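You operate a simulated robot arm through the tools that you are given. There is no shell and no other tool.

The job below is to be done with a simulated two-armed robot. You get a single attempt, and the scene is never put back.

TASK
Gauge the three chain samples; scrap those over 92.5 mm.
Fine: long ones into the reject bin, sound ones into the teal tray; leave the gauge jaw open.

It is judged by the outcome, as a careful person would: the job done as asked, and still so three seconds after it is handed in. It fails if anything else is knocked over, pushed out of place, dropped, spilled or broken.

THE ROBOT
Two 7-joint arms with two-finger parallel grippers on one trunk that stands fixed in place. Base frame: the origin is at the foot of the trunk, x ahead of it, y to its left, z up; the work surface is at about z = 840. Readings come in mm, degrees, newtons and seconds.
The left shoulder is at [70, 163, 1220], the right one opposite. With the tool pointing down near the work surface each hand reaches from about 380 to 880 mm from the base axis, measured 20 degrees to its own side. Payload 3.43 kg a hand.
The tool frame of a hand sits at the grasp point between the pads (the TCP): z along the fingers, y along the line on which they close. The tips reach 34 mm beyond it. Largest opening 128 mm; finger width 24, thickness 12; the body of the gripper, 48 by 130 mm, starts 96 mm behind the TCP.
Orientation is that of the tool frame in the base frame, as [roll, pitch, yaw] about the fixed x, y, z axes, in that order (R = Rz(yaw) Ry(pitch) Rx(roll)). With the fingers straight down and closing along the base's y, the tool's x points along the base's -x, its y along +y and its z along -z.

THE INTERFACE
- The arms move only by the tool send_rows. It takes "left_rows", "right_rows" or both (then of equal length, played together; a hand with none holds still); each is a list of rows, each a list of 3 entries, a list of its own where there are three numbers: the shift along the tool's x, y, z in mm, then the turn, a rotation vector about the tool's x, y, z in degrees, then the finger opening in mm, from 0 to 128. In form: [[[x, y, z], [ax, ay, az], fingers], ...]. A call has 1 to 20 rows; each row shifts and turns the commanded pose from where the row before left it, along the tool's axes as they then stand. Each row takes 0.2 s and may step no farther than 50 mm and 8.6 degrees from the row before; otherwise, or with a gripper value out of range, the whole call is refused. Where a pose cannot be reached the arm comes as near as it can. A force on the tool above 60 N (or 10 N above the force at the start of the call, whichever is more), or a blocked arm, ends the call early, and 0.2 s more pass. Each finger travels about 153 mm/s and halts on what it meets, pressing with about 45 N; the grip force reading is that of the motor and also rises with nothing between the fingers. The clock runs only during rows and for 0.2 s after the last one: add rows that do not move to give the fingers time. It gives the time, the measured TCP pose, the force on the tool (base axes), the opening and the grip force at its end, in the units of the frame above (readings bear some noise), with the torque about the TCP (base axes, N m) and any sound that the robot's microphone picked up.
- Cameras (640 x 400 px; columns grow to the right, rows downward): "scene" is now at [119.7, 57.5, 1452.6]; the picture's right is [0.62, -0.79, 0.00], its down [-0.43, -0.33, -0.84] and it looks along [0.66, 0.52, -0.54] (base axes); focal length 342 px, centre (320, 200). "left" rides on the left gripper at [76, 11, -160] in its tool frame; the picture's right is [-0.15, 0.99, 0.00], its down [-0.88, -0.13, -0.46] and it looks along [-0.45, -0.07, 0.89] (tool axes); focal length 234 px, centre (320, 200). "right" rides on the right gripper at [76, -11, -160] in its tool frame; the picture's right is [0.15, 0.99, 0.00], its down [-0.88, 0.13, -0.46] and it looks along [-0.45, 0.07, 0.89] (tool axes); focal length 234 px, centre (320, 200). There is no depth. A picture from a camera that has moved, and an enlarged one, comes with that camera's place and axes in the base frame and with its lens.
- snapshot(camera): a new picture of that camera. It takes no simulated time.
- lift_body(by): slides the trunk up (or, below 0, down) by that many mm; the arms and the scene camera ride with it, the base frame stays. It gives what a move gives, with no picture.
- turn_head(pan, tilt): turns the head with the scene camera to pan (to the left, within 86 degrees either way) and tilt (down, from -29 to 69), counted from straight ahead of the robot. It gives what a move gives.
- close_up(camera, box): a new picture of the part [left, top, right, bottom] of that camera's present view, enlarged. It takes no simulated time.
- job_done(): hands the job in; it is judged then, once.

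Places have to be worked out from the pictures, the camera data and where the tool is seen. Open the grippers and draw the arms clear of the work before you hand the job in, unless the task says otherwise.

The tools are called after ">>>" by a JSON object that holds its "fn" and its "kwargs". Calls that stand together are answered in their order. send_rows: Moves the arms, as the interface text tells. Its arguments: {"type":"object","properties":{"left_rows":{"type":"array","items":{"type":"array"}},"right_rows":{"type":"array","items":{"type":"array"}}},"required":[]} The other tools are called the same way: lift_body (by) slides the trunk up or down; turn_head (pan, tilt) turns the head that bears the scene camera; snapshot (camera) takes a picture; close_up (camera, box) takes an enlarged picture of a part of a camera's view; job_done () hands the job in.

At the start:

```text
t: 0.0
left_position: [342.7, 478.9, 1221.7]
left_orientation: [-180.0, 0.1, 179.8]
left_wrist_force: [0.2, 0.1, 0.3]
left_wrist_torque: [0.0, 0.01, 0.01]
left_finger_gap: 127.9
left_grasp_force: 0.2
right_position: [591.6, 71.5, 1139.6]
right_orientation: [-180.0, -0.1, -180.0]
right_wrist_force: [-0.3, -0.2, -0.4]
right_wrist_torque: [0.02, 0.0, 0.01]
right_finger_gap: 128.0
right_grasp_force: 0.0
trunk travel left (down, up): [-700.0, 240.0]
head pan, tilt: [38.2, 32.8]
```

scene: 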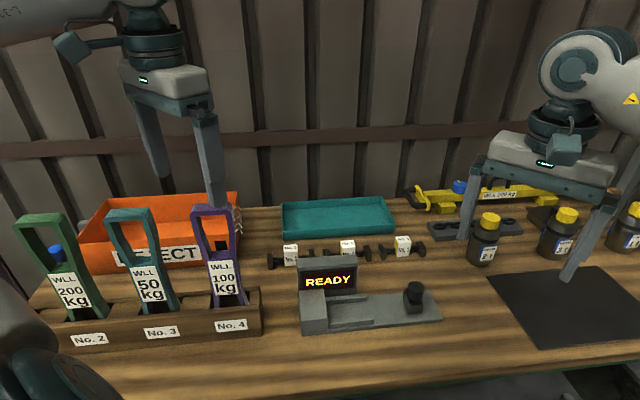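
right: 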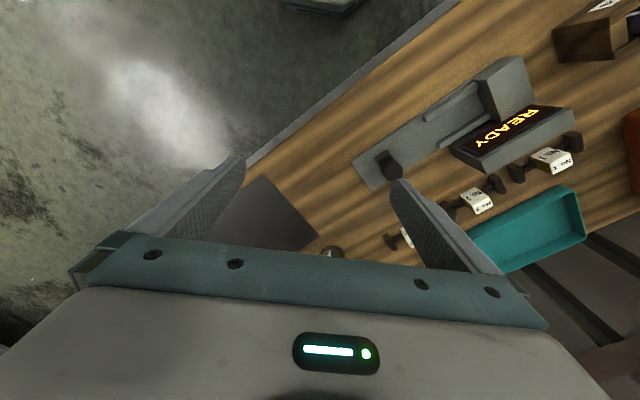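
left: 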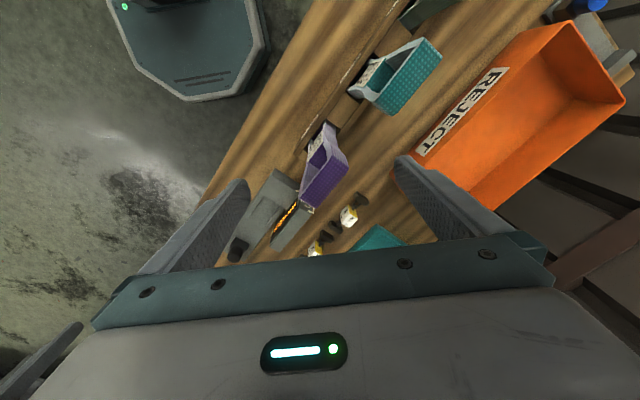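

I start by looking closer at the gauge, the chain samples, and the bins.

>>> {"fn": "close_up", "kwargs": {"camera": "scene", "box": [250, 190, 450, 340]}}

>>> {"fn": "close_up", "kwargs": {"camera": "scene", "box": [20, 180, 280, 360]}}

>>> {"fn": "close_up", "kwargs": {"camera": "scene", "box": [400, 160, 640, 340]}}

```text
2.67 times, centred on (350, 265) of scene
camera zoom: at [119.7, 57.5, 1452.6], right [0.62, -0.79, 0.0], down [-0.43, -0.33, -0.84], along [0.66, 0.52, -0.54], focal length 912 px, centre (240, 27)
```

zoom: 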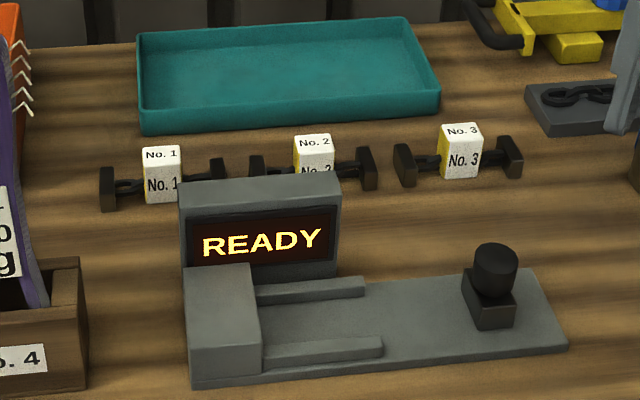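

```text
2.22 times, centred on (150, 270) of scene
camera zoom: at [119.7, 57.5, 1452.6], right [0.62, -0.79, 0.0], down [-0.43, -0.33, -0.84], along [0.66, 0.52, -0.54], focal length 760 px, centre (698, 44)
```

zoom: 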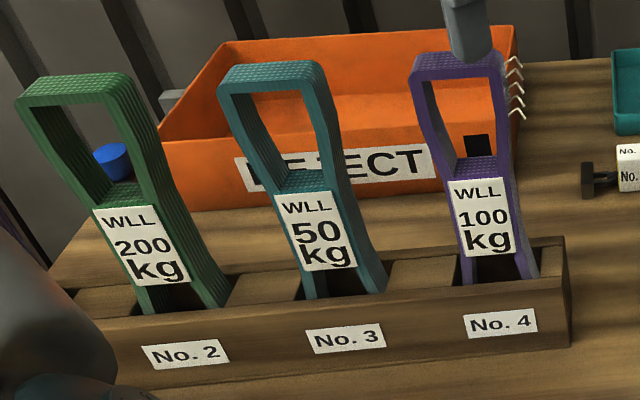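

```text
2.22 times, centred on (520, 250) of scene
camera zoom: at [119.7, 57.5, 1452.6], right [0.62, -0.79, 0.0], down [-0.43, -0.33, -0.84], along [0.66, 0.52, -0.54], focal length 760 px, centre (-124, 89)
```

zoom: 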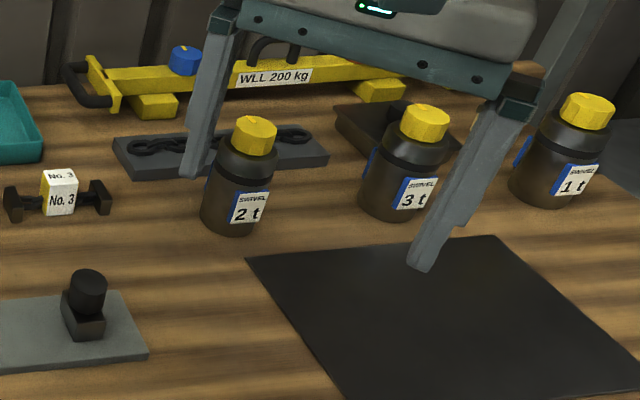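

The gauge lies at about 45° to the base axes, with the display and fixed jaw at its left and a knobbed slider on its right. I zoom in further to understand the samples and the gauge channel.

>>> {"fn": "close_up", "kwargs": {"camera": "scene", "box": [300, 250, 440, 340]}}

>>> {"fn": "close_up", "kwargs": {"camera": "scene", "box": [260, 225, 350, 280]}}

>>> {"fn": "close_up", "kwargs": {"camera": "scene", "box": [330, 225, 430, 280]}}

>>> {"fn": "close_up", "kwargs": {"camera": "right", "box": [340, 40, 600, 260]}}

>>> {"fn": "close_up", "kwargs": {"camera": "left", "box": [220, 140, 420, 270]}}

```text
4.44 times, centred on (370, 295) of scene
camera zoom: at [119.7, 57.5, 1452.6], right [0.62, -0.79, 0.0], down [-0.43, -0.33, -0.84], along [0.66, 0.52, -0.54], focal length 1521 px, centre (98, -222)
```

zoom: 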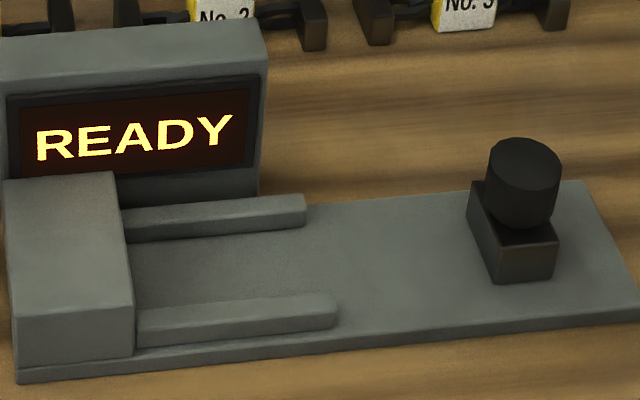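

```text
7.11 times, centred on (305, 252) of scene
camera zoom: at [119.7, 57.5, 1452.6], right [0.62, -0.79, 0.0], down [-0.43, -0.33, -0.84], along [0.66, 0.52, -0.54], focal length 2433 px, centre (427, -173)
```

zoom: 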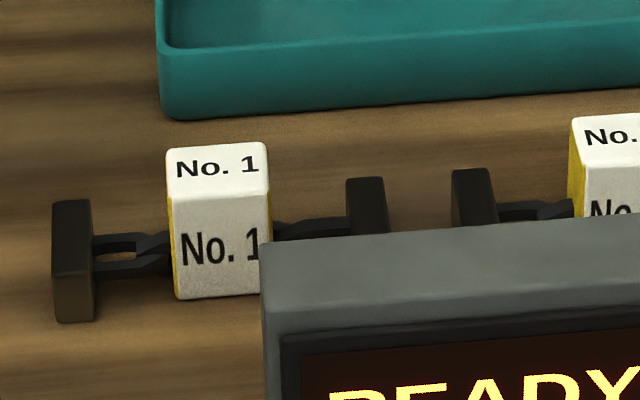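

```text
6.40 times, centred on (380, 252) of scene
camera zoom: at [119.7, 57.5, 1452.6], right [0.62, -0.79, 0.0], down [-0.43, -0.33, -0.84], along [0.66, 0.52, -0.54], focal length 2190 px, centre (-64, -136)
```

zoom: 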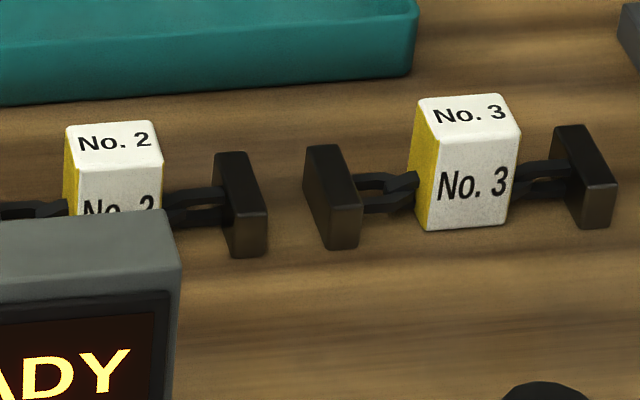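

```text
1.82 times, centred on (470, 150) of right
camera zoom: at [515.7, 60.0, 1298.4], right [-0.15, 0.99, 0.0], down [0.88, 0.13, 0.46], along [0.45, 0.07, -0.89], focal length 426 px, centre (47, 291)
```

zoom: 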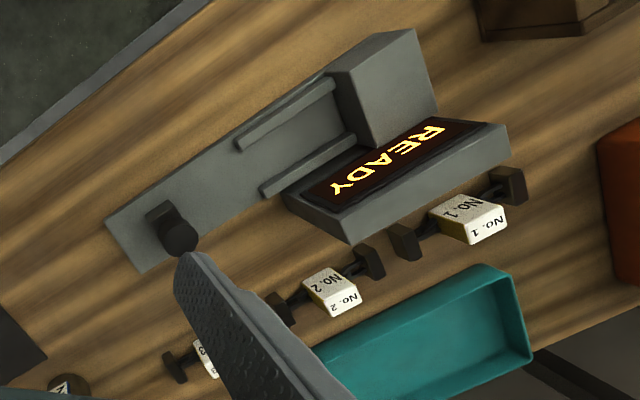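

```text
3.08 times, centred on (320, 205) of left
camera zoom: at [268.4, 488.9, 1381.0], right [0.15, 0.99, 0.0], down [0.88, -0.13, 0.46], along [0.45, -0.07, -0.89], focal length 720 px, centre (320, 185)
```

zoom: 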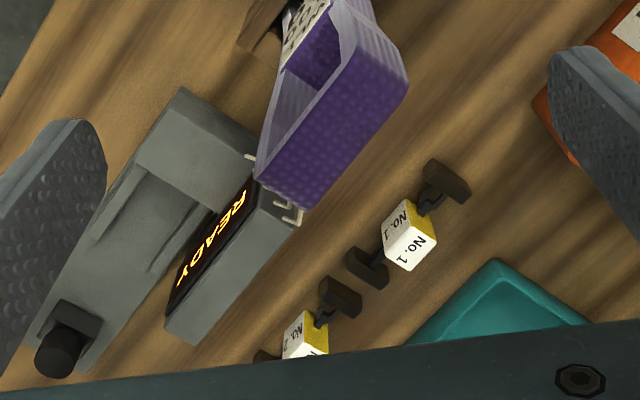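

Samples lie at about (578,512), (679,408) and (778,303), and the gauge channel is centred near (555,303), with the slider knob near (645,210). Before moving the right arm out of the way, I look to the right of the workspace.

>>> {"fn": "turn_head", "kwargs": {"pan": -20, "tilt": 35}}

>>> {"fn": "snapshot", "kwargs": {"camera": "scene"}}

```text
t: 1.3
left_position: [343.7, 478.3, 1221.7]
left_orientation: [-180.0, 0.2, 180.0]
left_wrist_force: [-0.1, -1.1, 0.7]
left_wrist_torque: [-0.05, 0.0, 0.01]
left_finger_gap: 127.6
left_grasp_force: 0.1
right_position: [592.2, 70.3, 1139.9]
right_orientation: [180.0, 0.0, 180.0]
right_wrist_force: [0.4, 0.9, 0.0]
right_wrist_torque: [0.01, 0.01, -0.02]
right_finger_gap: 128.0
right_grasp_force: 0.1
trunk travel left (down, up): [-700.0, 240.0]
head pan, tilt: [-20.0, 35.0]
```

```text
taken
camera scene: at [132.4, -27.8, 1449.2], right [-0.34, -0.94, 0.0], down [-0.54, 0.2, -0.82], along [0.77, -0.28, -0.57], focal length 342 px, centre (320, 200)
```

scene: 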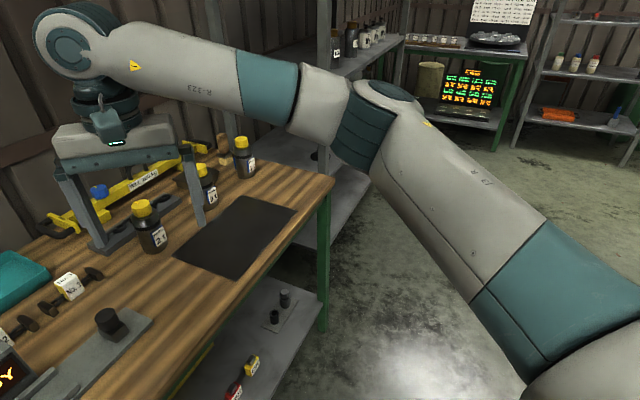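

The right side is open floor, so the right hand can draw back and to the right at its present height, leaving the gauge area clear.

>>> {"fn": "send_rows", "kwargs": {"right_rows": [[[15, -32, -3], [0, 0, 0], 128], [[15, -32, -3], [0, 0, 0], 128], [[15, -32, -3], [0, 0, 0], 128], [[15, -32, -3], [0, 0, 0], 128], [[15, -32, -3], [0, 0, 0], 128], [[15, -32, -3], [0, 0, 0], 128], [[15, -32, -3], [0, 0, 0], 128], [[15, -32, -3], [0, 0, 0], 128], [[15, -32, -3], [0, 0, 0], 128], [[0, 0, 0], [0, 0, 0], 128]]}}

>>> {"fn": "turn_head", "kwargs": {"pan": 38.2, "tilt": 32.8}}

>>> {"fn": "snapshot", "kwargs": {"camera": "scene"}}

```text
t: 3.5
left_position: [344.1, 479.5, 1221.7]
left_orientation: [-180.0, 0.1, 179.9]
left_wrist_force: [-0.1, 0.6, -0.3]
left_wrist_torque: [-0.02, 0.01, -0.02]
left_finger_gap: 128.0
left_grasp_force: 0.0
right_position: [456.1, -220.4, 1163.5]
right_orientation: [-179.9, -0.1, -180.0]
right_wrist_force: [1.0, -0.1, 0.5]
right_wrist_torque: [0.01, 0.02, -0.02]
right_finger_gap: 128.4
right_grasp_force: 0.1
trunk travel left (down, up): [-700.0, 240.0]
head pan, tilt: [-20.0, 35.0]
```

```text
t: 4.8
left_position: [342.8, 478.6, 1221.9]
left_orientation: [180.0, 0.1, 179.9]
left_wrist_force: [0.0, 0.4, -0.4]
left_wrist_torque: [-0.03, -0.02, -0.03]
left_finger_gap: 128.2
left_grasp_force: 0.1
right_position: [455.5, -221.2, 1163.6]
right_orientation: [180.0, 0.1, 179.9]
right_wrist_force: [0.5, 1.0, 0.3]
right_wrist_torque: [-0.01, -0.02, 0.0]
right_finger_gap: 127.8
right_grasp_force: 0.1
trunk travel left (down, up): [-700.0, 240.0]
head pan, tilt: [38.2, 32.8]
```

```text
taken
camera scene: at [119.7, 57.3, 1452.6], right [0.62, -0.79, 0.0], down [-0.43, -0.33, -0.84], along [0.66, 0.52, -0.54], focal length 342 px, centre (320, 200)
```

scene: 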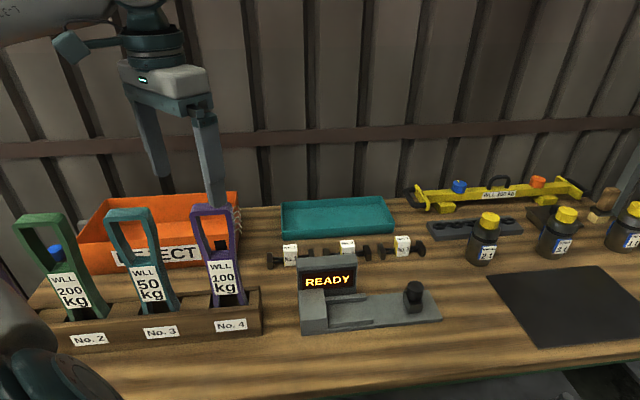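

The left gripper is just above the slings, so I raise it first, move forward past the rack, then turn it 45° so the fingers will close across the samples.

>>> {"fn": "send_rows", "kwargs": {"left_rows": [[[0, 0, -40], [0, 0, 0], 128], [[0, 0, -30], [0, 0, 0], 128], [[-45, 0, 0], [0, 0, 0], 128], [[-45, 0, 0], [0, 0, 0], 128], [[-45, 0, 0], [0, 0, 0], 128], [[-45, 0, 0], [0, 0, 0], 128], [[-35, 10, 0], [0, 0, 0], 128], [[0, 0, 20], [0, 0, 7.5], 128], [[0, 0, 20], [0, 0, 7.5], 128], [[0, 0, 20], [0, 0, 7.5], 128], [[0, 0, 20], [0, 0, 7.5], 128], [[0, 0, 20], [0, 0, 7.5], 128], [[0, 0, 20], [0, 0, 7.5], 128], [[0, 0, 0], [0, 0, 0], 128], [[0, 0, 0], [0, 0, 0], 128]]}}

>>> {"fn": "snapshot", "kwargs": {"camera": "scene"}}

>>> {"fn": "snapshot", "kwargs": {"camera": "left"}}

```text
t: 8.0
left_position: [490.0, 376.1, 1171.0]
left_orientation: [179.7, -0.1, 135.3]
left_wrist_force: [0.6, 0.2, 1.0]
left_wrist_torque: [-0.03, 0.02, 0.01]
left_finger_gap: 127.9
left_grasp_force: 0.0
left hand out of reach, approached as far as the arm can: row 10, 11, 12, 13
right_position: [455.4, -219.8, 1162.6]
right_orientation: [180.0, 0.0, -180.0]
right_wrist_force: [-0.7, 0.1, 0.1]
right_wrist_torque: [0.03, 0.0, 0.03]
right_finger_gap: 128.1
right_grasp_force: 0.1
trunk travel left (down, up): [-700.0, 240.0]
head pan, tilt: [38.2, 32.8]
```

```text
taken
camera scene: at [119.9, 57.7, 1452.6], right [0.62, -0.79, 0.0], down [-0.43, -0.34, -0.84], along [0.66, 0.52, -0.54], focal length 342 px, centre (320, 200)
```

scene: 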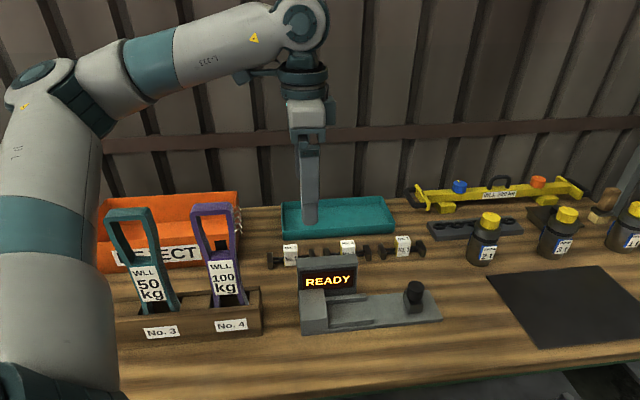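

```text
taken
camera left: at [444.7, 437.1, 1330.7], right [0.8, 0.6, 0.0], down [0.53, -0.71, 0.45], along [0.28, -0.36, -0.89], focal length 234 px, centre (320, 200)
```

left: 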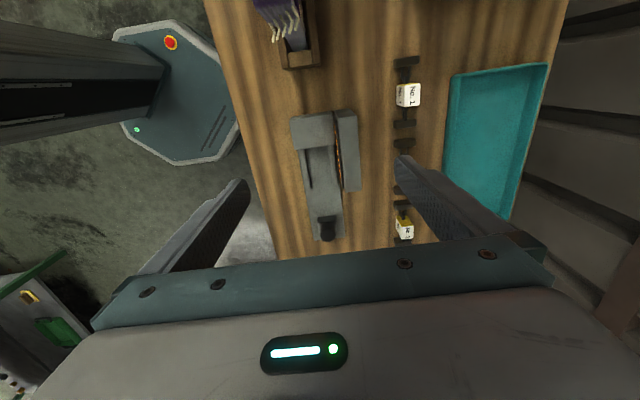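

The arm stopped short at (490,376,1171) but has the yaw I wanted (135.3°). I take a closer look from the left camera to refine sample positions.

>>> {"fn": "close_up", "kwargs": {"camera": "left", "box": [260, 40, 460, 260]}}

```text
1.82 times, centred on (360, 150) of left
camera zoom: at [444.7, 437.1, 1330.7], right [0.8, 0.6, 0.0], down [0.53, -0.71, 0.45], along [0.28, -0.36, -0.89], focal length 426 px, centre (247, 291)
```

zoom: 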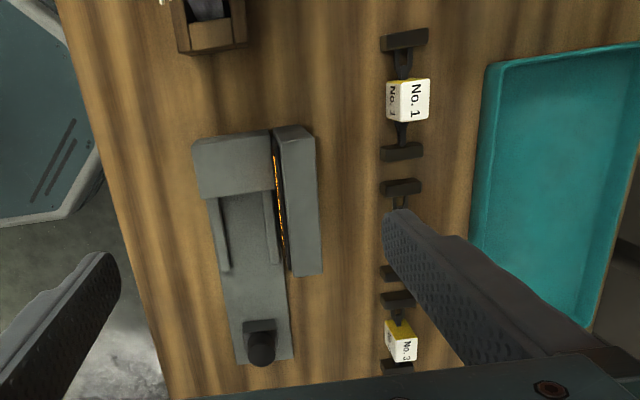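

Sample 1's tag centre works out at about (585,514) with its axis at −45°. I move across to above it while descending to about z=1000.

>>> {"fn": "send_rows", "kwargs": {"left_rows": [[[7, 41, 10], [0, 0, 0], 100], [[7, 41, 20], [0, 0, 0], 80], [[7, 41, 20], [0, 0, 0], 70], [[8, 41, 30], [0, 0, 0], 64], [[0, 0, 30], [0, 0, 0], 64], [[0, 0, 30], [0, 0, 0], 64], [[0, 0, 30], [0, 0, 0], 64], [[0, 0, 0], [0, 0, 0], 64]]}}

>>> {"fn": "snapshot", "kwargs": {"camera": "left"}}

>>> {"fn": "snapshot", "kwargs": {"camera": "scene"}}

```text
refused: row 4 steps farther than a row can; nothing moved
```

```text
taken
camera left: at [444.7, 437.1, 1330.7], right [0.8, 0.6, 0.0], down [0.53, -0.71, 0.45], along [0.28, -0.36, -0.89], focal length 234 px, centre (320, 200)
```

left: 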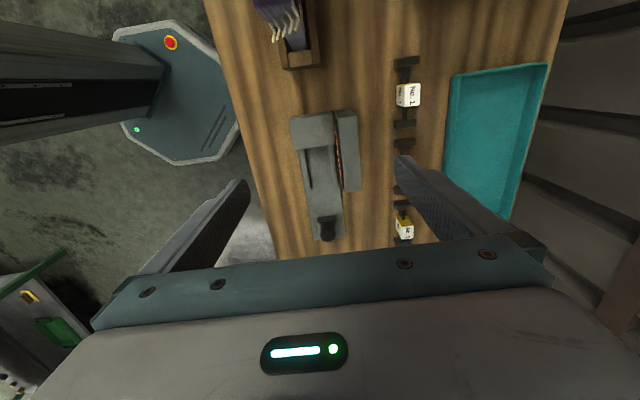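

```text
taken
camera scene: at [119.9, 57.7, 1452.6], right [0.62, -0.79, 0.0], down [-0.43, -0.34, -0.84], along [0.66, 0.52, -0.54], focal length 342 px, centre (320, 200)
```

scene: 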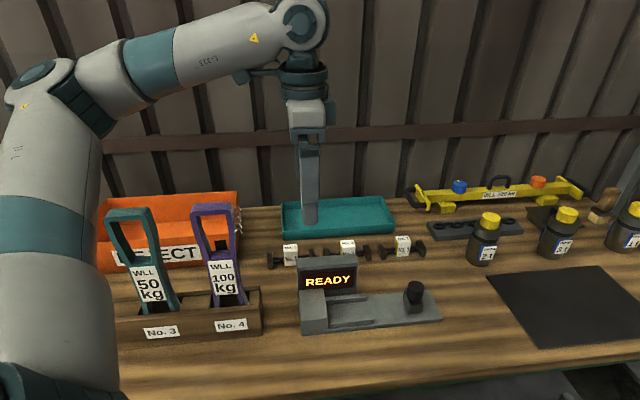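

One row was slightly over the 50 mm step limit, so nothing moved. I resend the same path in shorter steps.

>>> {"fn": "send_rows", "kwargs": {"left_rows": [[[6, 33, 15], [0, 0, 0], 100], [[6, 33, 15], [0, 0, 0], 80], [[6, 33, 15], [0, 0, 0], 70], [[6, 33, 15], [0, 0, 0], 64], [[6, 32, 20], [0, 0, 0], 64], [[0, 0, 30], [0, 0, 0], 64], [[0, 0, 30], [0, 0, 0], 64], [[0, 0, 30], [0, 0, 0], 64], [[0, 0, 0], [0, 0, 0], 64]]}}

>>> {"fn": "snapshot", "kwargs": {"camera": "left"}}

>>> {"fn": "snapshot", "kwargs": {"camera": "scene"}}

```text
t: 10.0
left_position: [490.0, 373.6, 1030.2]
left_orientation: [179.6, 0.1, 135.1]
left_wrist_force: [-0.6, 0.3, -0.6]
left_wrist_torque: [0.03, 0.01, 0.01]
left_finger_gap: 64.0
left_grasp_force: 0.0
left hand out of reach, approached as far as the arm can: row 1, 2, 3, 4, 5
right_position: [454.1, -220.9, 1163.9]
right_orientation: [-180.0, 0.0, -180.0]
right_wrist_force: [-0.1, 0.4, -0.4]
right_wrist_torque: [0.01, 0.01, -0.01]
right_finger_gap: 128.0
right_grasp_force: 0.1
trunk travel left (down, up): [-700.0, 240.0]
head pan, tilt: [38.2, 32.8]
```

```text
taken
camera left: at [445.1, 433.6, 1190.0], right [0.8, 0.6, 0.0], down [0.53, -0.72, 0.46], along [0.28, -0.36, -0.89], focal length 234 px, centre (320, 200)
```

left: 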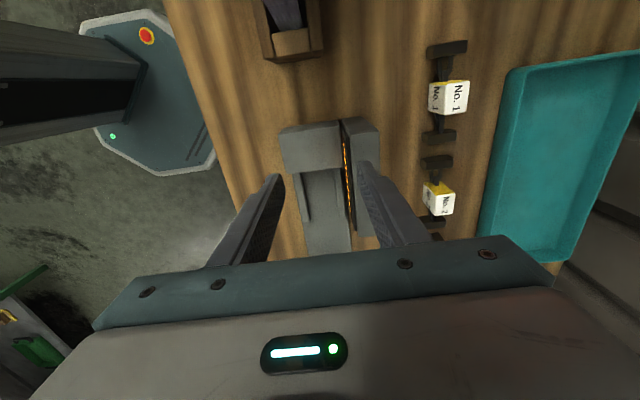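

```text
taken
camera scene: at [119.5, 57.2, 1452.6], right [0.62, -0.79, 0.0], down [-0.43, -0.33, -0.84], along [0.66, 0.52, -0.54], focal length 342 px, centre (320, 200)
```

scene: 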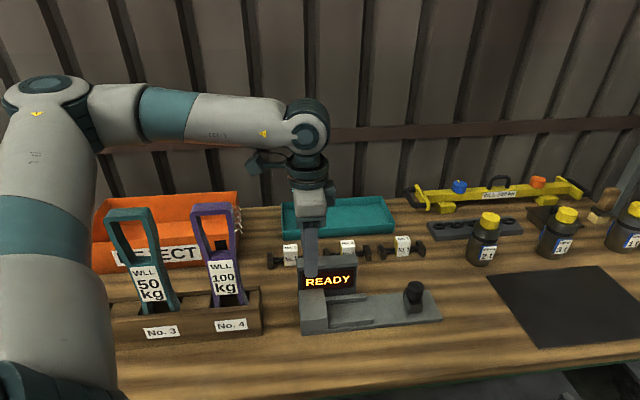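

With this yaw the wrist is at a limit. The natural wrist angle here is the opposite way (yaw ≈ −135°), where the fingers close along the chain axis and fit between tag and end blocks, so I turn back by 90° on the spot.

>>> {"fn": "send_rows", "kwargs": {"left_rows": [[[0, 0, -20], [0, 0, 0], 64], [[0, 0, -10], [0, 0, -8.2], 64], [[0, 0, -10], [0, 0, -8.2], 64], [[0, 0, 0], [0, 0, -8.2], 64], [[0, 0, 0], [0, 0, -8.2], 64], [[0, 0, 0], [0, 0, -8.2], 64], [[0, 0, 0], [0, 0, -8.2], 64], [[0, 0, 0], [0, 0, -8.2], 64], [[0, 0, 0], [0, 0, -8.2], 64], [[0, 0, 0], [0, 0, -8.2], 64], [[0, 0, 0], [0, 0, -8.2], 64], [[0, 0, 0], [0, 0, -7.9], 64], [[0, 0, 0], [0, 0, 0], 64]]}}

>>> {"fn": "snapshot", "kwargs": {"camera": "left"}}

>>> {"fn": "snapshot", "kwargs": {"camera": "scene"}}

```text
t: 12.8
left_position: [492.9, 371.9, 1070.3]
left_orientation: [-180.0, 0.2, -135.1]
left_wrist_force: [0.5, 0.8, 0.0]
left_wrist_torque: [-0.02, 0.0, 0.01]
left_finger_gap: 63.7
left_grasp_force: 0.1
right_position: [456.1, -219.4, 1162.9]
right_orientation: [179.9, 0.0, -179.9]
right_wrist_force: [0.1, 0.8, 0.4]
right_wrist_torque: [-0.01, 0.01, -0.02]
right_finger_gap: 128.0
right_grasp_force: 0.0
trunk travel left (down, up): [-700.0, 240.0]
head pan, tilt: [38.2, 32.8]
```

```text
taken
camera left: at [431.3, 326.2, 1229.5], right [-0.59, 0.8, 0.0], down [0.71, 0.53, 0.46], along [0.37, 0.27, -0.89], focal length 234 px, centre (320, 200)
```

left: 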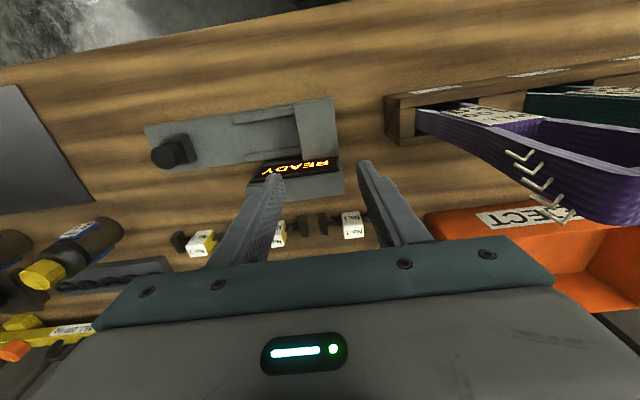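

```text
taken
camera scene: at [119.8, 57.4, 1452.6], right [0.62, -0.79, 0.0], down [-0.43, -0.34, -0.84], along [0.66, 0.52, -0.54], focal length 342 px, centre (320, 200)
```

scene: 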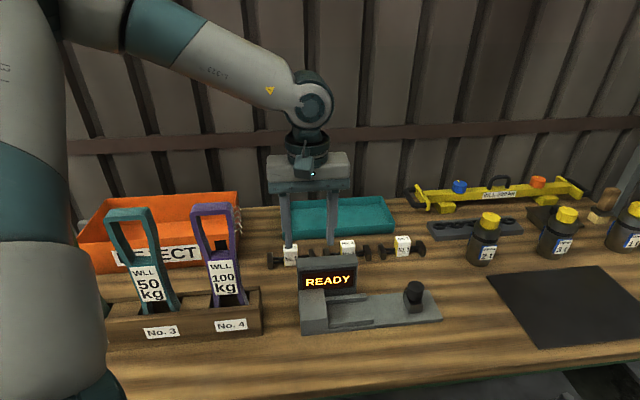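

The wrist turned freely to yaw −135°, so tool x now points toward the robot across the gauge and tool y points along the gauge to the left. I zoom in with the left camera to measure the gauge and samples from above.

>>> {"fn": "close_up", "kwargs": {"camera": "left", "box": [130, 90, 370, 240]}}

>>> {"fn": "close_up", "kwargs": {"camera": "left", "box": [160, 180, 400, 270]}}

```text
2.67 times, centred on (250, 165) of left
camera zoom: at [431.3, 326.2, 1229.5], right [-0.59, 0.8, 0.0], down [0.71, 0.53, 0.46], along [0.37, 0.27, -0.89], focal length 624 px, centre (507, 293)
```

zoom: 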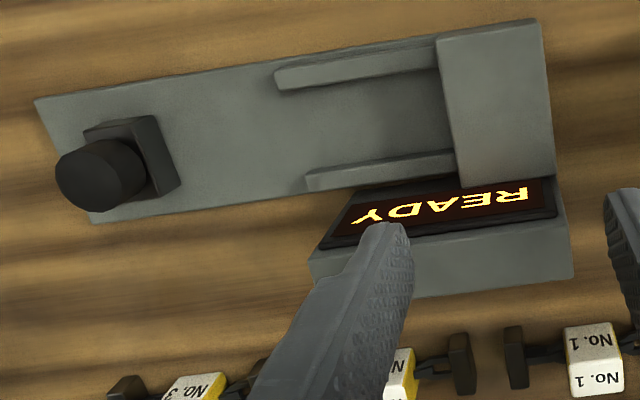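

```text
2.67 times, centred on (280, 225) of left
camera zoom: at [431.3, 326.2, 1229.5], right [-0.59, 0.8, 0.0], down [0.71, 0.53, 0.46], along [0.37, 0.27, -0.89], focal length 624 px, centre (427, 133)
```

zoom: 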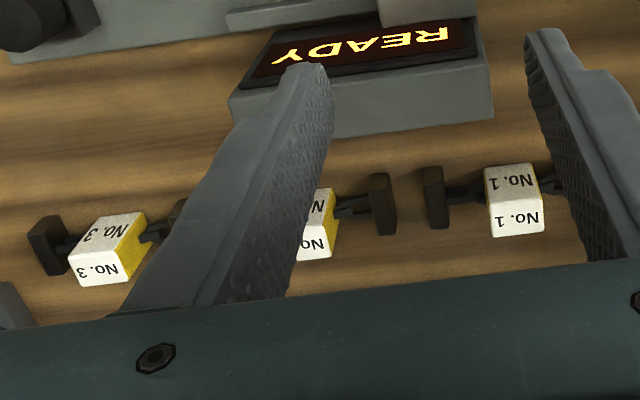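

From this view the gauge channel spans about w=576–626 (gauge frame) with the fixed jaw face near s=119, and sample 1's tag is at about s=49, w=777. I move over sample 1 and go down to z≈980 for a closer view.

>>> {"fn": "send_rows", "kwargs": {"left_rows": [[[-41, 9, 0], [0, 0, 0], 60], [[-41, 9, 0], [0, 0, 0], 56], [[-41, 9, 0], [0, 0, 0], 50], [[-42, 9, 0], [0, 0, 0], 50], [[0, 0, 30], [0, 0, 0], 50], [[0, 0, 30], [0, 0, 0], 50], [[0, 0, 30], [0, 0, 0], 50], [[0, 0, 0], [0, 0, 0], 50]]}}

>>> {"fn": "snapshot", "kwargs": {"camera": "left"}}

>>> {"fn": "snapshot", "kwargs": {"camera": "scene"}}

```text
t: 14.6
left_position: [581.7, 515.5, 980.0]
left_orientation: [180.0, 0.2, -135.1]
left_wrist_force: [-0.9, 0.3, 0.2]
left_wrist_torque: [0.01, -0.02, -0.03]
left_finger_gap: 49.7
left_grasp_force: 0.0
right_position: [455.2, -221.1, 1163.2]
right_orientation: [-180.0, 0.0, 180.0]
right_wrist_force: [0.5, -0.1, 0.0]
right_wrist_torque: [0.03, 0.0, 0.01]
right_finger_gap: 128.2
right_grasp_force: 0.1
trunk travel left (down, up): [-700.0, 240.0]
head pan, tilt: [38.2, 32.8]
```

```text
taken
camera left: at [520.9, 468.8, 1139.5], right [-0.59, 0.8, 0.0], down [0.72, 0.53, 0.46], along [0.37, 0.27, -0.89], focal length 234 px, centre (320, 200)
```

left: 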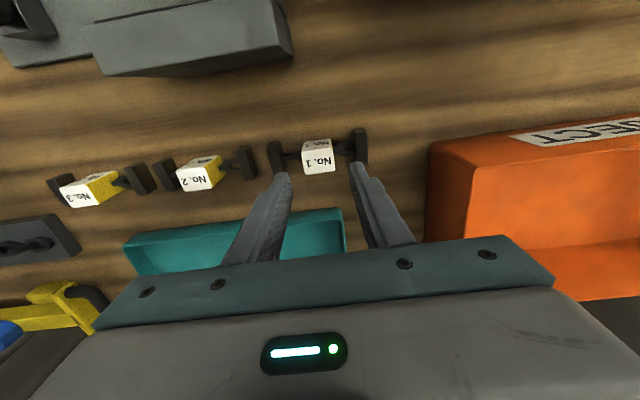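

```text
taken
camera scene: at [119.1, 57.0, 1452.7], right [0.62, -0.79, 0.0], down [-0.43, -0.33, -0.84], along [0.66, 0.52, -0.54], focal length 342 px, centre (320, 200)
```

scene: 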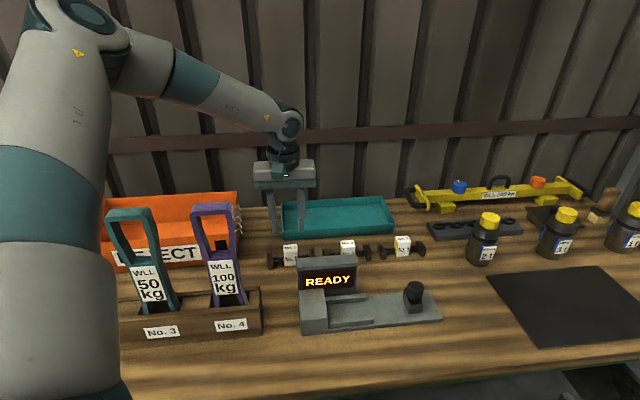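

>>> {"fn": "close_up", "kwargs": {"camera": "left", "box": [240, 110, 400, 210]}}

```text
4.00 times, centred on (320, 160) of left
camera zoom: at [520.9, 468.8, 1139.5], right [-0.59, 0.8, 0.0], down [0.72, 0.53, 0.46], along [0.37, 0.27, -0.89], focal length 937 px, centre (320, 360)
```

zoom: 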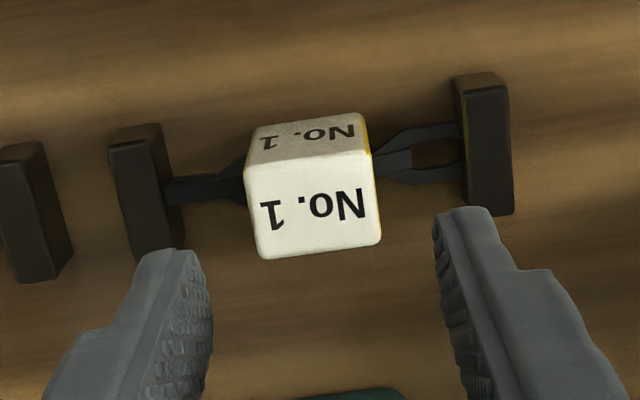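

Sample 1's tag is about 34×28 mm, centred at s≈50, w≈778 with its top near z≈887; the gap to each end block is about 28 mm. I centre on it and descend so the tips are at about z=863.

>>> {"fn": "send_rows", "kwargs": {"left_rows": [[[-2, -3.3, 0], [0, 0, 0], 48], [[0, 0, 30], [0, 0, 0], 48], [[0, 0, 30], [0, 0, 0], 48], [[0, 0, 15], [0, 0, 0], 48], [[0, 0, 8], [0, 0, 0], 48], [[0, 0, 0], [0, 0, 0], 48]]}}

>>> {"fn": "close_up", "kwargs": {"camera": "left", "box": [220, 110, 420, 235]}}

>>> {"fn": "close_up", "kwargs": {"camera": "scene", "box": [240, 140, 350, 280]}}

```text
t: 16.0
left_position: [587.9, 513.4, 895.8]
left_orientation: [-180.0, 0.1, -135.3]
left_wrist_force: [0.0, 1.1, 0.5]
left_wrist_torque: [0.04, -0.01, 0.0]
left_finger_gap: 47.9
left_grasp_force: 0.1
right_position: [454.3, -220.9, 1163.5]
right_orientation: [-179.9, 0.0, 180.0]
right_wrist_force: [0.5, 0.3, -0.5]
right_wrist_torque: [0.01, -0.02, 0.02]
right_finger_gap: 127.9
right_grasp_force: 0.1
trunk travel left (down, up): [-700.0, 240.0]
head pan, tilt: [38.2, 32.8]
```

```text
3.20 times, centred on (320, 172) of left
camera zoom: at [527.5, 466.3, 1055.7], right [-0.59, 0.8, 0.0], down [0.72, 0.53, 0.46], along [0.37, 0.27, -0.89], focal length 749 px, centre (320, 288)
```

zoom: 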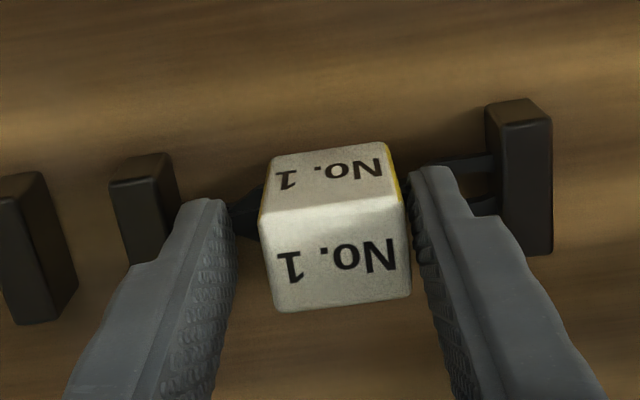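

```text
2.86 times, centred on (295, 210) of scene
camera zoom: at [119.7, 57.2, 1452.6], right [0.62, -0.79, 0.0], down [-0.43, -0.33, -0.84], along [0.66, 0.52, -0.54], focal length 978 px, centre (391, 171)
```

zoom: 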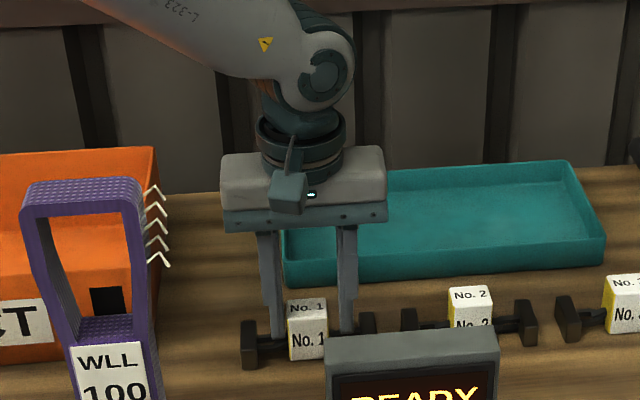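

The tag sits between the fingers, about 2 mm off toward −s. I shift slightly, close on it and lift a little to test the hold.

>>> {"fn": "send_rows", "kwargs": {"left_rows": [[[0, 2, 0], [0, 0, 0], 48], [[0, 0, 0], [0, 0, 0], 38], [[0, 0, 0], [0, 0, 0], 28], [[0, 0, 0], [0, 0, 0], 20], [[0, 0, 0], [0, 0, 0], 20], [[0, 0, -15], [0, 0, 0], 20], [[0, 0, -15], [0, 0, 0], 20], [[0, 0, 0], [0, 0, 0], 20]]}}

>>> {"fn": "close_up", "kwargs": {"camera": "left", "box": [220, 110, 420, 235]}}

>>> {"fn": "close_up", "kwargs": {"camera": "scene", "box": [240, 140, 350, 280]}}

```text
t: 17.8
left_position: [586.9, 516.1, 926.4]
left_orientation: [180.0, 0.2, -135.2]
left_wrist_force: [0.0, 0.6, -2.7]
left_wrist_torque: [-0.03, 0.02, 0.04]
left_finger_gap: 35.6
left_grasp_force: 45.1
right_position: [456.1, -220.6, 1163.1]
right_orientation: [-180.0, 0.1, -180.0]
right_wrist_force: [-0.8, -0.2, -0.5]
right_wrist_torque: [0.02, 0.01, -0.03]
right_finger_gap: 128.0
right_grasp_force: 0.0
trunk travel left (down, up): [-700.0, 240.0]
head pan, tilt: [38.2, 32.8]
```

```text
3.20 times, centred on (320, 172) of left
camera zoom: at [526.0, 469.6, 1085.3], right [-0.59, 0.8, 0.0], down [0.72, 0.53, 0.46], along [0.37, 0.27, -0.89], focal length 749 px, centre (320, 288)
```

zoom: 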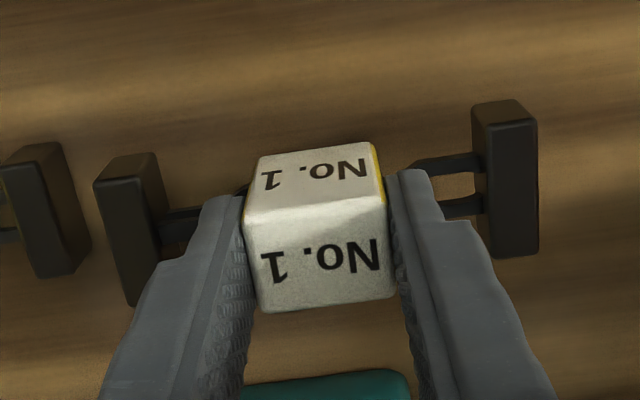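

```text
2.86 times, centred on (295, 210) of scene
camera zoom: at [120.5, 57.8, 1452.5], right [0.62, -0.79, 0.0], down [-0.43, -0.34, -0.84], along [0.66, 0.52, -0.54], focal length 978 px, centre (391, 171)
```

zoom: 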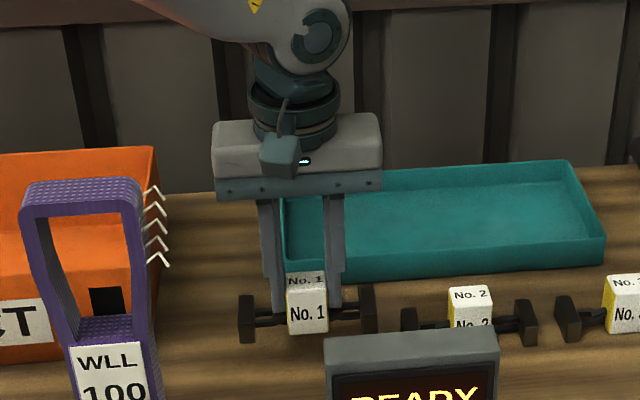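

Sample 1 is held firmly (gap 35.6 mm, about 2.7 N) and is centred on the TCP. I raise it above the display height and carry it to above the gauge channel (s≈180, w≈600).

>>> {"fn": "send_rows", "kwargs": {"left_rows": [[[0, 0, -40], [0, 0, 0], 20], [[0, 0, -40], [0, 0, 0], 20], [[0, 0, -40], [0, 0, 0], 20], [[36, -26, 0], [0, 0, 0], 20], [[36, -26, 0], [0, 0, 0], 20], [[36, -26, 0], [0, 0, 0], 20], [[36, -26, 0], [0, 0, 0], 20], [[36, -26, 0], [0, 0, 0], 20], [[0, 0, 30], [0, 0, 0], 20], [[0, 0, 30], [0, 0, 0], 20], [[0, 0, 0], [0, 0, 0], 20]]}}

>>> {"fn": "close_up", "kwargs": {"camera": "left", "box": [160, 90, 480, 290]}}

>>> {"fn": "close_up", "kwargs": {"camera": "scene", "box": [280, 190, 460, 340]}}

```text
t: 20.2
left_position: [550.3, 294.6, 986.2]
left_orientation: [180.0, 0.2, -135.2]
left_wrist_force: [-1.1, 0.3, -2.7]
left_wrist_torque: [-0.02, 0.01, 0.01]
left_finger_gap: 35.6
left_grasp_force: 44.9
right_position: [454.9, -221.6, 1163.9]
right_orientation: [-180.0, 0.1, -179.8]
right_wrist_force: [0.1, 0.8, -0.2]
right_wrist_torque: [0.0, 0.01, 0.0]
right_finger_gap: 128.1
right_grasp_force: 0.0
trunk travel left (down, up): [-700.0, 240.0]
head pan, tilt: [38.2, 32.8]
```

```text
2.00 times, centred on (320, 190) of left
camera zoom: at [489.4, 248.2, 1145.1], right [-0.59, 0.8, 0.0], down [0.72, 0.53, 0.46], along [0.37, 0.27, -0.89], focal length 468 px, centre (320, 220)
```

zoom: 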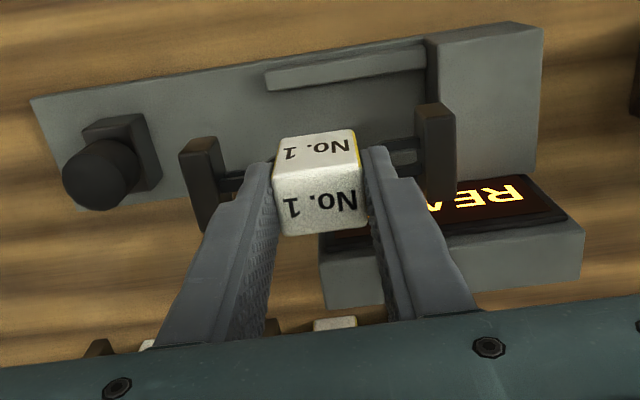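

```text
2.67 times, centred on (370, 265) of scene
camera zoom: at [119.2, 56.8, 1452.7], right [0.62, -0.79, 0.0], down [-0.43, -0.33, -0.84], along [0.66, 0.52, -0.54], focal length 912 px, centre (187, 27)
```

zoom: 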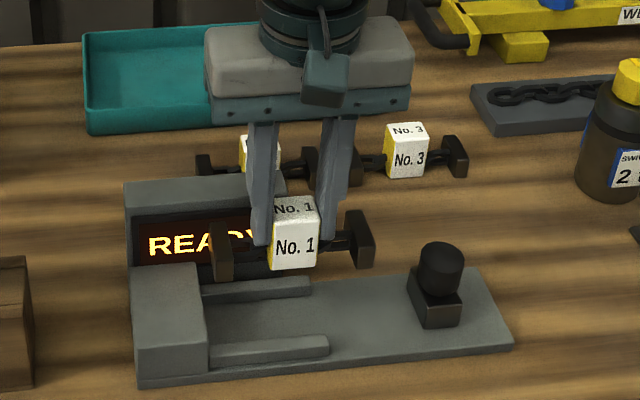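

The sample is over the channel; its ends span about s=122–240, with the fixed jaw face at about s=115–119. I nudge 2 mm away from the robot and lower until the sample bottom is just above the rails, then check.

>>> {"fn": "send_rows", "kwargs": {"left_rows": [[[-2, 0, 0], [0, 0, 0], 20], [[0, 0, 25], [0, 0, 0], 20], [[0, 0, 25], [0, 0, 0], 20], [[0, 0, 18], [0, 0, 0], 20], [[0, 0, 0], [0, 0, 0], 20]]}}

>>> {"fn": "close_up", "kwargs": {"camera": "left", "box": [200, 90, 440, 240]}}

>>> {"fn": "close_up", "kwargs": {"camera": "scene", "box": [300, 240, 410, 330]}}

```text
t: 21.4
left_position: [552.5, 298.0, 919.8]
left_orientation: [-180.0, 0.2, -135.2]
left_wrist_force: [-0.2, -0.7, -3.5]
left_wrist_torque: [-0.01, 0.02, -0.02]
left_finger_gap: 35.6
left_grasp_force: 44.4
right_position: [455.2, -220.9, 1163.2]
right_orientation: [179.9, 0.0, -180.0]
right_wrist_force: [-1.0, 1.0, -1.1]
right_wrist_torque: [0.02, -0.01, 0.01]
right_finger_gap: 127.9
right_grasp_force: 0.1
trunk travel left (down, up): [-700.0, 240.0]
head pan, tilt: [38.2, 32.8]
```

```text
2.67 times, centred on (320, 165) of left
camera zoom: at [491.8, 251.2, 1077.8], right [-0.59, 0.8, 0.0], down [0.72, 0.53, 0.46], along [0.37, 0.27, -0.89], focal length 624 px, centre (320, 293)
```

zoom: 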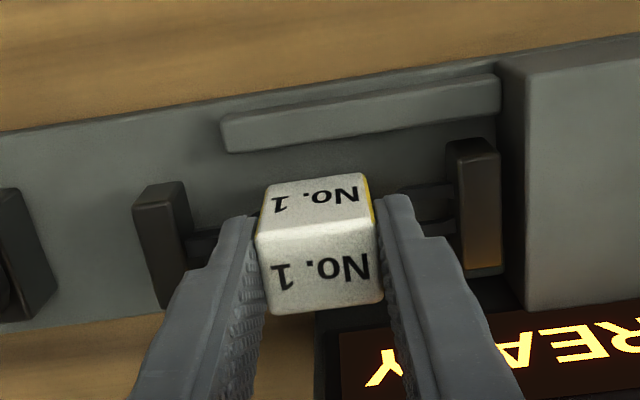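

```text
4.44 times, centred on (355, 285) of scene
camera zoom: at [119.9, 57.4, 1452.6], right [0.62, -0.79, 0.0], down [-0.43, -0.34, -0.84], along [0.66, 0.52, -0.54], focal length 1521 px, centre (164, -178)
```

zoom: 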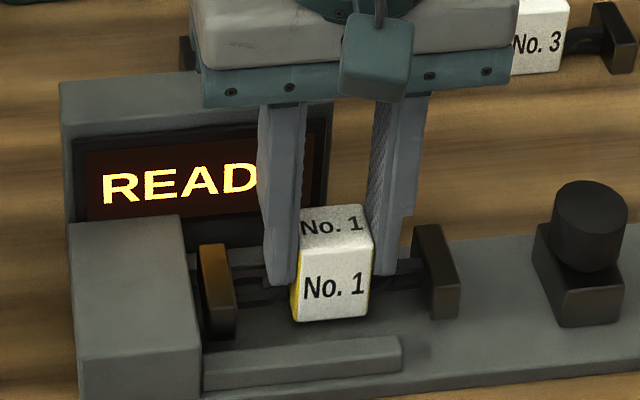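

Clearance to the near rail is about 4 mm and to the fixed jaw a few mm, so the block is inside the channel. I lower gently toward the gauge floor.

>>> {"fn": "send_rows", "kwargs": {"left_rows": [[[0, 0, 8], [0, 0, 0], 20], [[0, 0, 3], [0, 0, 0], 20], [[0, 0, 2], [0, 0, 0], 20], [[0, 0, 2], [0, 0, 0], 20], [[0, 0, 0], [0, 0, 0], 20]]}}

>>> {"fn": "close_up", "kwargs": {"camera": "scene", "box": [300, 240, 410, 330]}}

```text
t: 22.6
left_position: [552.7, 297.1, 907.9]
left_orientation: [-179.7, 0.6, -135.2]
left_wrist_force: [9.1, 13.2, 53.2]
left_wrist_torque: [0.68, 0.83, -0.15]
left_finger_gap: 35.5
left_grasp_force: 45.1
right_position: [452.5, -221.6, 1164.9]
right_orientation: [180.0, 0.2, 180.0]
right_wrist_force: [-0.3, 0.2, 0.4]
right_wrist_torque: [0.01, 0.02, -0.01]
right_finger_gap: 127.8
right_grasp_force: 0.0
trunk travel left (down, up): [-700.0, 240.0]
head pan, tilt: [38.2, 32.8]
```

```text
4.44 times, centred on (355, 285) of scene
camera zoom: at [115.9, 56.4, 1453.7], right [0.62, -0.79, 0.0], down [-0.42, -0.33, -0.84], along [0.66, 0.52, -0.54], focal length 1521 px, centre (164, -178)
```

zoom: 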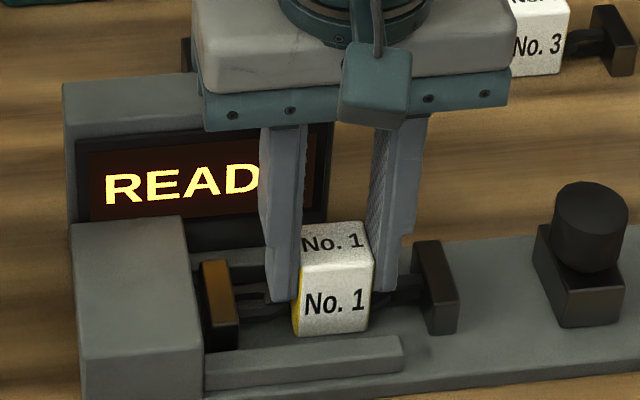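

Contact at TCP z≈908 with about 53 N, and the torque hints the load is on the near side, so I back off 3 mm and look closely at how the blocks sit relative to the near rail.

>>> {"fn": "send_rows", "kwargs": {"left_rows": [[[0, 0, -3], [0, 0, 0], 20], [[0, 0, 0], [0, 0, 0], 20]]}}

>>> {"fn": "close_up", "kwargs": {"camera": "scene", "box": [325, 270, 395, 320]}}

>>> {"fn": "close_up", "kwargs": {"camera": "left", "box": [240, 90, 420, 200]}}

```text
t: 23.2
left_position: [552.4, 296.9, 907.8]
left_orientation: [-179.8, 0.4, -135.2]
left_wrist_force: [10.5, 8.5, 35.1]
left_wrist_torque: [0.19, 0.1, -0.06]
left_finger_gap: 35.8
left_grasp_force: 44.6
right_position: [452.8, -221.7, 1163.7]
right_orientation: [179.9, 0.2, 179.9]
right_wrist_force: [0.0, -0.2, -0.4]
right_wrist_torque: [0.03, 0.0, 0.02]
right_finger_gap: 128.0
right_grasp_force: 0.1
trunk travel left (down, up): [-700.0, 240.0]
head pan, tilt: [38.2, 32.8]
```

```text
8.00 times, centred on (360, 295) of scene
camera zoom: at [117.7, 56.2, 1452.7], right [0.62, -0.79, 0.0], down [-0.42, -0.33, -0.84], along [0.66, 0.52, -0.54], focal length 2737 px, centre (0, -560)
```

zoom: 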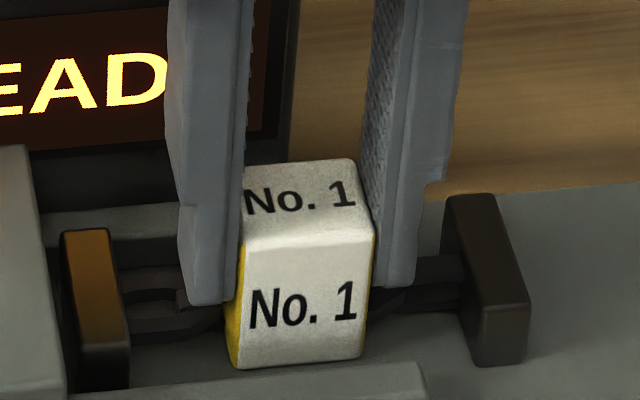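

```text
3.56 times, centred on (330, 145) of left
camera zoom: at [489.8, 249.8, 1067.0], right [-0.59, 0.81, 0.0], down [0.71, 0.53, 0.46], along [0.37, 0.27, -0.89], focal length 833 px, centre (284, 396)
```

zoom: 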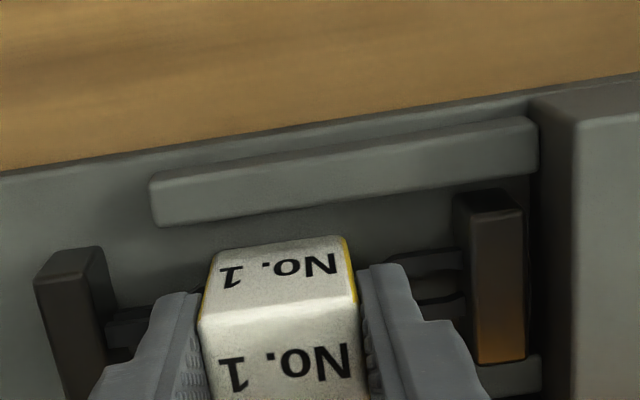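

Even after backing off, the TCP stays at 907.8 with reduced force, so the sample is resting on the gauge floor inside the channel and the arm is just pressing. I ease off until the load is about zero, then release.

>>> {"fn": "send_rows", "kwargs": {"left_rows": [[[0, 0, -3], [0, 0, 0], 20], [[0, 0, -1], [0, 0, 0], 20], [[0, 0, 0], [0, 0, 0], 20]]}}

```text
t: 24.0
left_position: [550.9, 297.4, 909.4]
left_orientation: [179.9, 0.0, -135.2]
left_wrist_force: [-0.6, -0.2, -3.2]
left_wrist_torque: [0.01, 0.01, 0.02]
left_finger_gap: 35.5
left_grasp_force: 45.1
right_position: [456.2, -220.1, 1163.4]
right_orientation: [-180.0, -0.1, 180.0]
right_wrist_force: [0.4, 0.7, -0.8]
right_wrist_torque: [-0.02, 0.03, -0.02]
right_finger_gap: 128.1
right_grasp_force: 0.0
trunk travel left (down, up): [-700.0, 240.0]
head pan, tilt: [38.2, 32.8]
```

Force is back to just the weight, so the sample is about 1 mm above the floor. I lower 1 mm, open the fingers and rise clear.

>>> {"fn": "send_rows", "kwargs": {"left_rows": [[[0, 0, 1.2], [0, 0, 0], 20], [[0, 0, 0], [0, 0, 0], 30], [[0, 0, 0], [0, 0, 0], 46], [[0, 0, 0], [0, 0, 0], 48], [[0, 0, -15], [0, 0, 0], 48], [[0, 0, -30], [0, 0, 0], 48], [[0, 0, -35], [0, 0, 0], 48], [[0, 0, 0], [0, 0, 0], 48]]}}

>>> {"fn": "close_up", "kwargs": {"camera": "scene", "box": [290, 240, 450, 340]}}

>>> {"fn": "close_up", "kwargs": {"camera": "left", "box": [160, 90, 480, 290]}}

```text
t: 25.8
left_position: [550.3, 294.8, 989.9]
left_orientation: [180.0, 0.1, -135.2]
left_wrist_force: [0.2, 0.1, -0.6]
left_wrist_torque: [0.01, 0.05, 0.0]
left_finger_gap: 48.2
left_grasp_force: 0.1
right_position: [456.4, -221.3, 1163.7]
right_orientation: [179.9, 0.0, 180.0]
right_wrist_force: [0.0, -0.3, 0.4]
right_wrist_torque: [0.01, -0.01, -0.01]
right_finger_gap: 127.8
right_grasp_force: 0.0
trunk travel left (down, up): [-700.0, 240.0]
head pan, tilt: [38.2, 32.8]
```

```text
4.00 times, centred on (370, 290) of scene
camera zoom: at [120.4, 57.4, 1452.5], right [0.62, -0.79, 0.0], down [-0.43, -0.34, -0.84], along [0.66, 0.52, -0.54], focal length 1369 px, centre (120, -160)
```

zoom: 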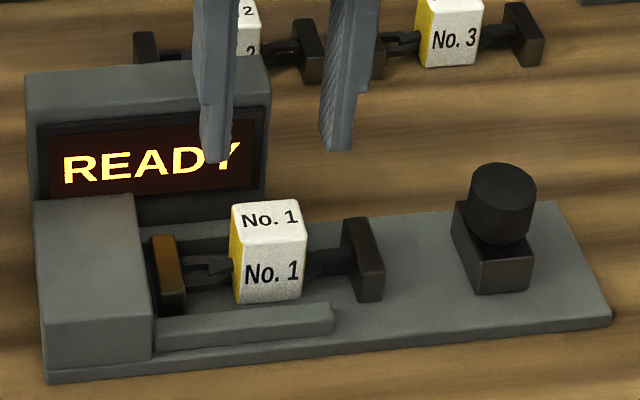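

```text
2.00 times, centred on (320, 190) of left
camera zoom: at [489.0, 250.1, 1149.4], right [-0.59, 0.8, 0.0], down [0.72, 0.53, 0.46], along [0.37, 0.27, -0.89], focal length 468 px, centre (320, 220)
```

zoom: 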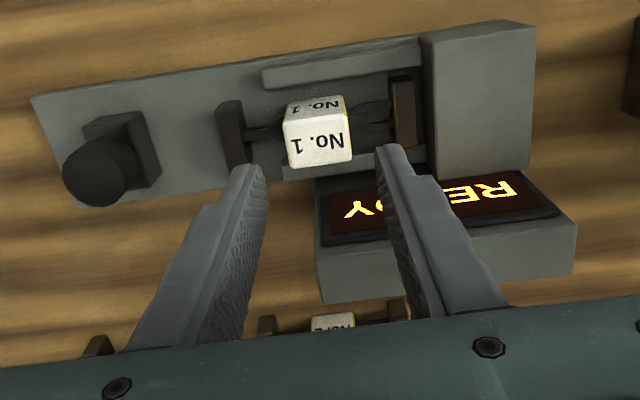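

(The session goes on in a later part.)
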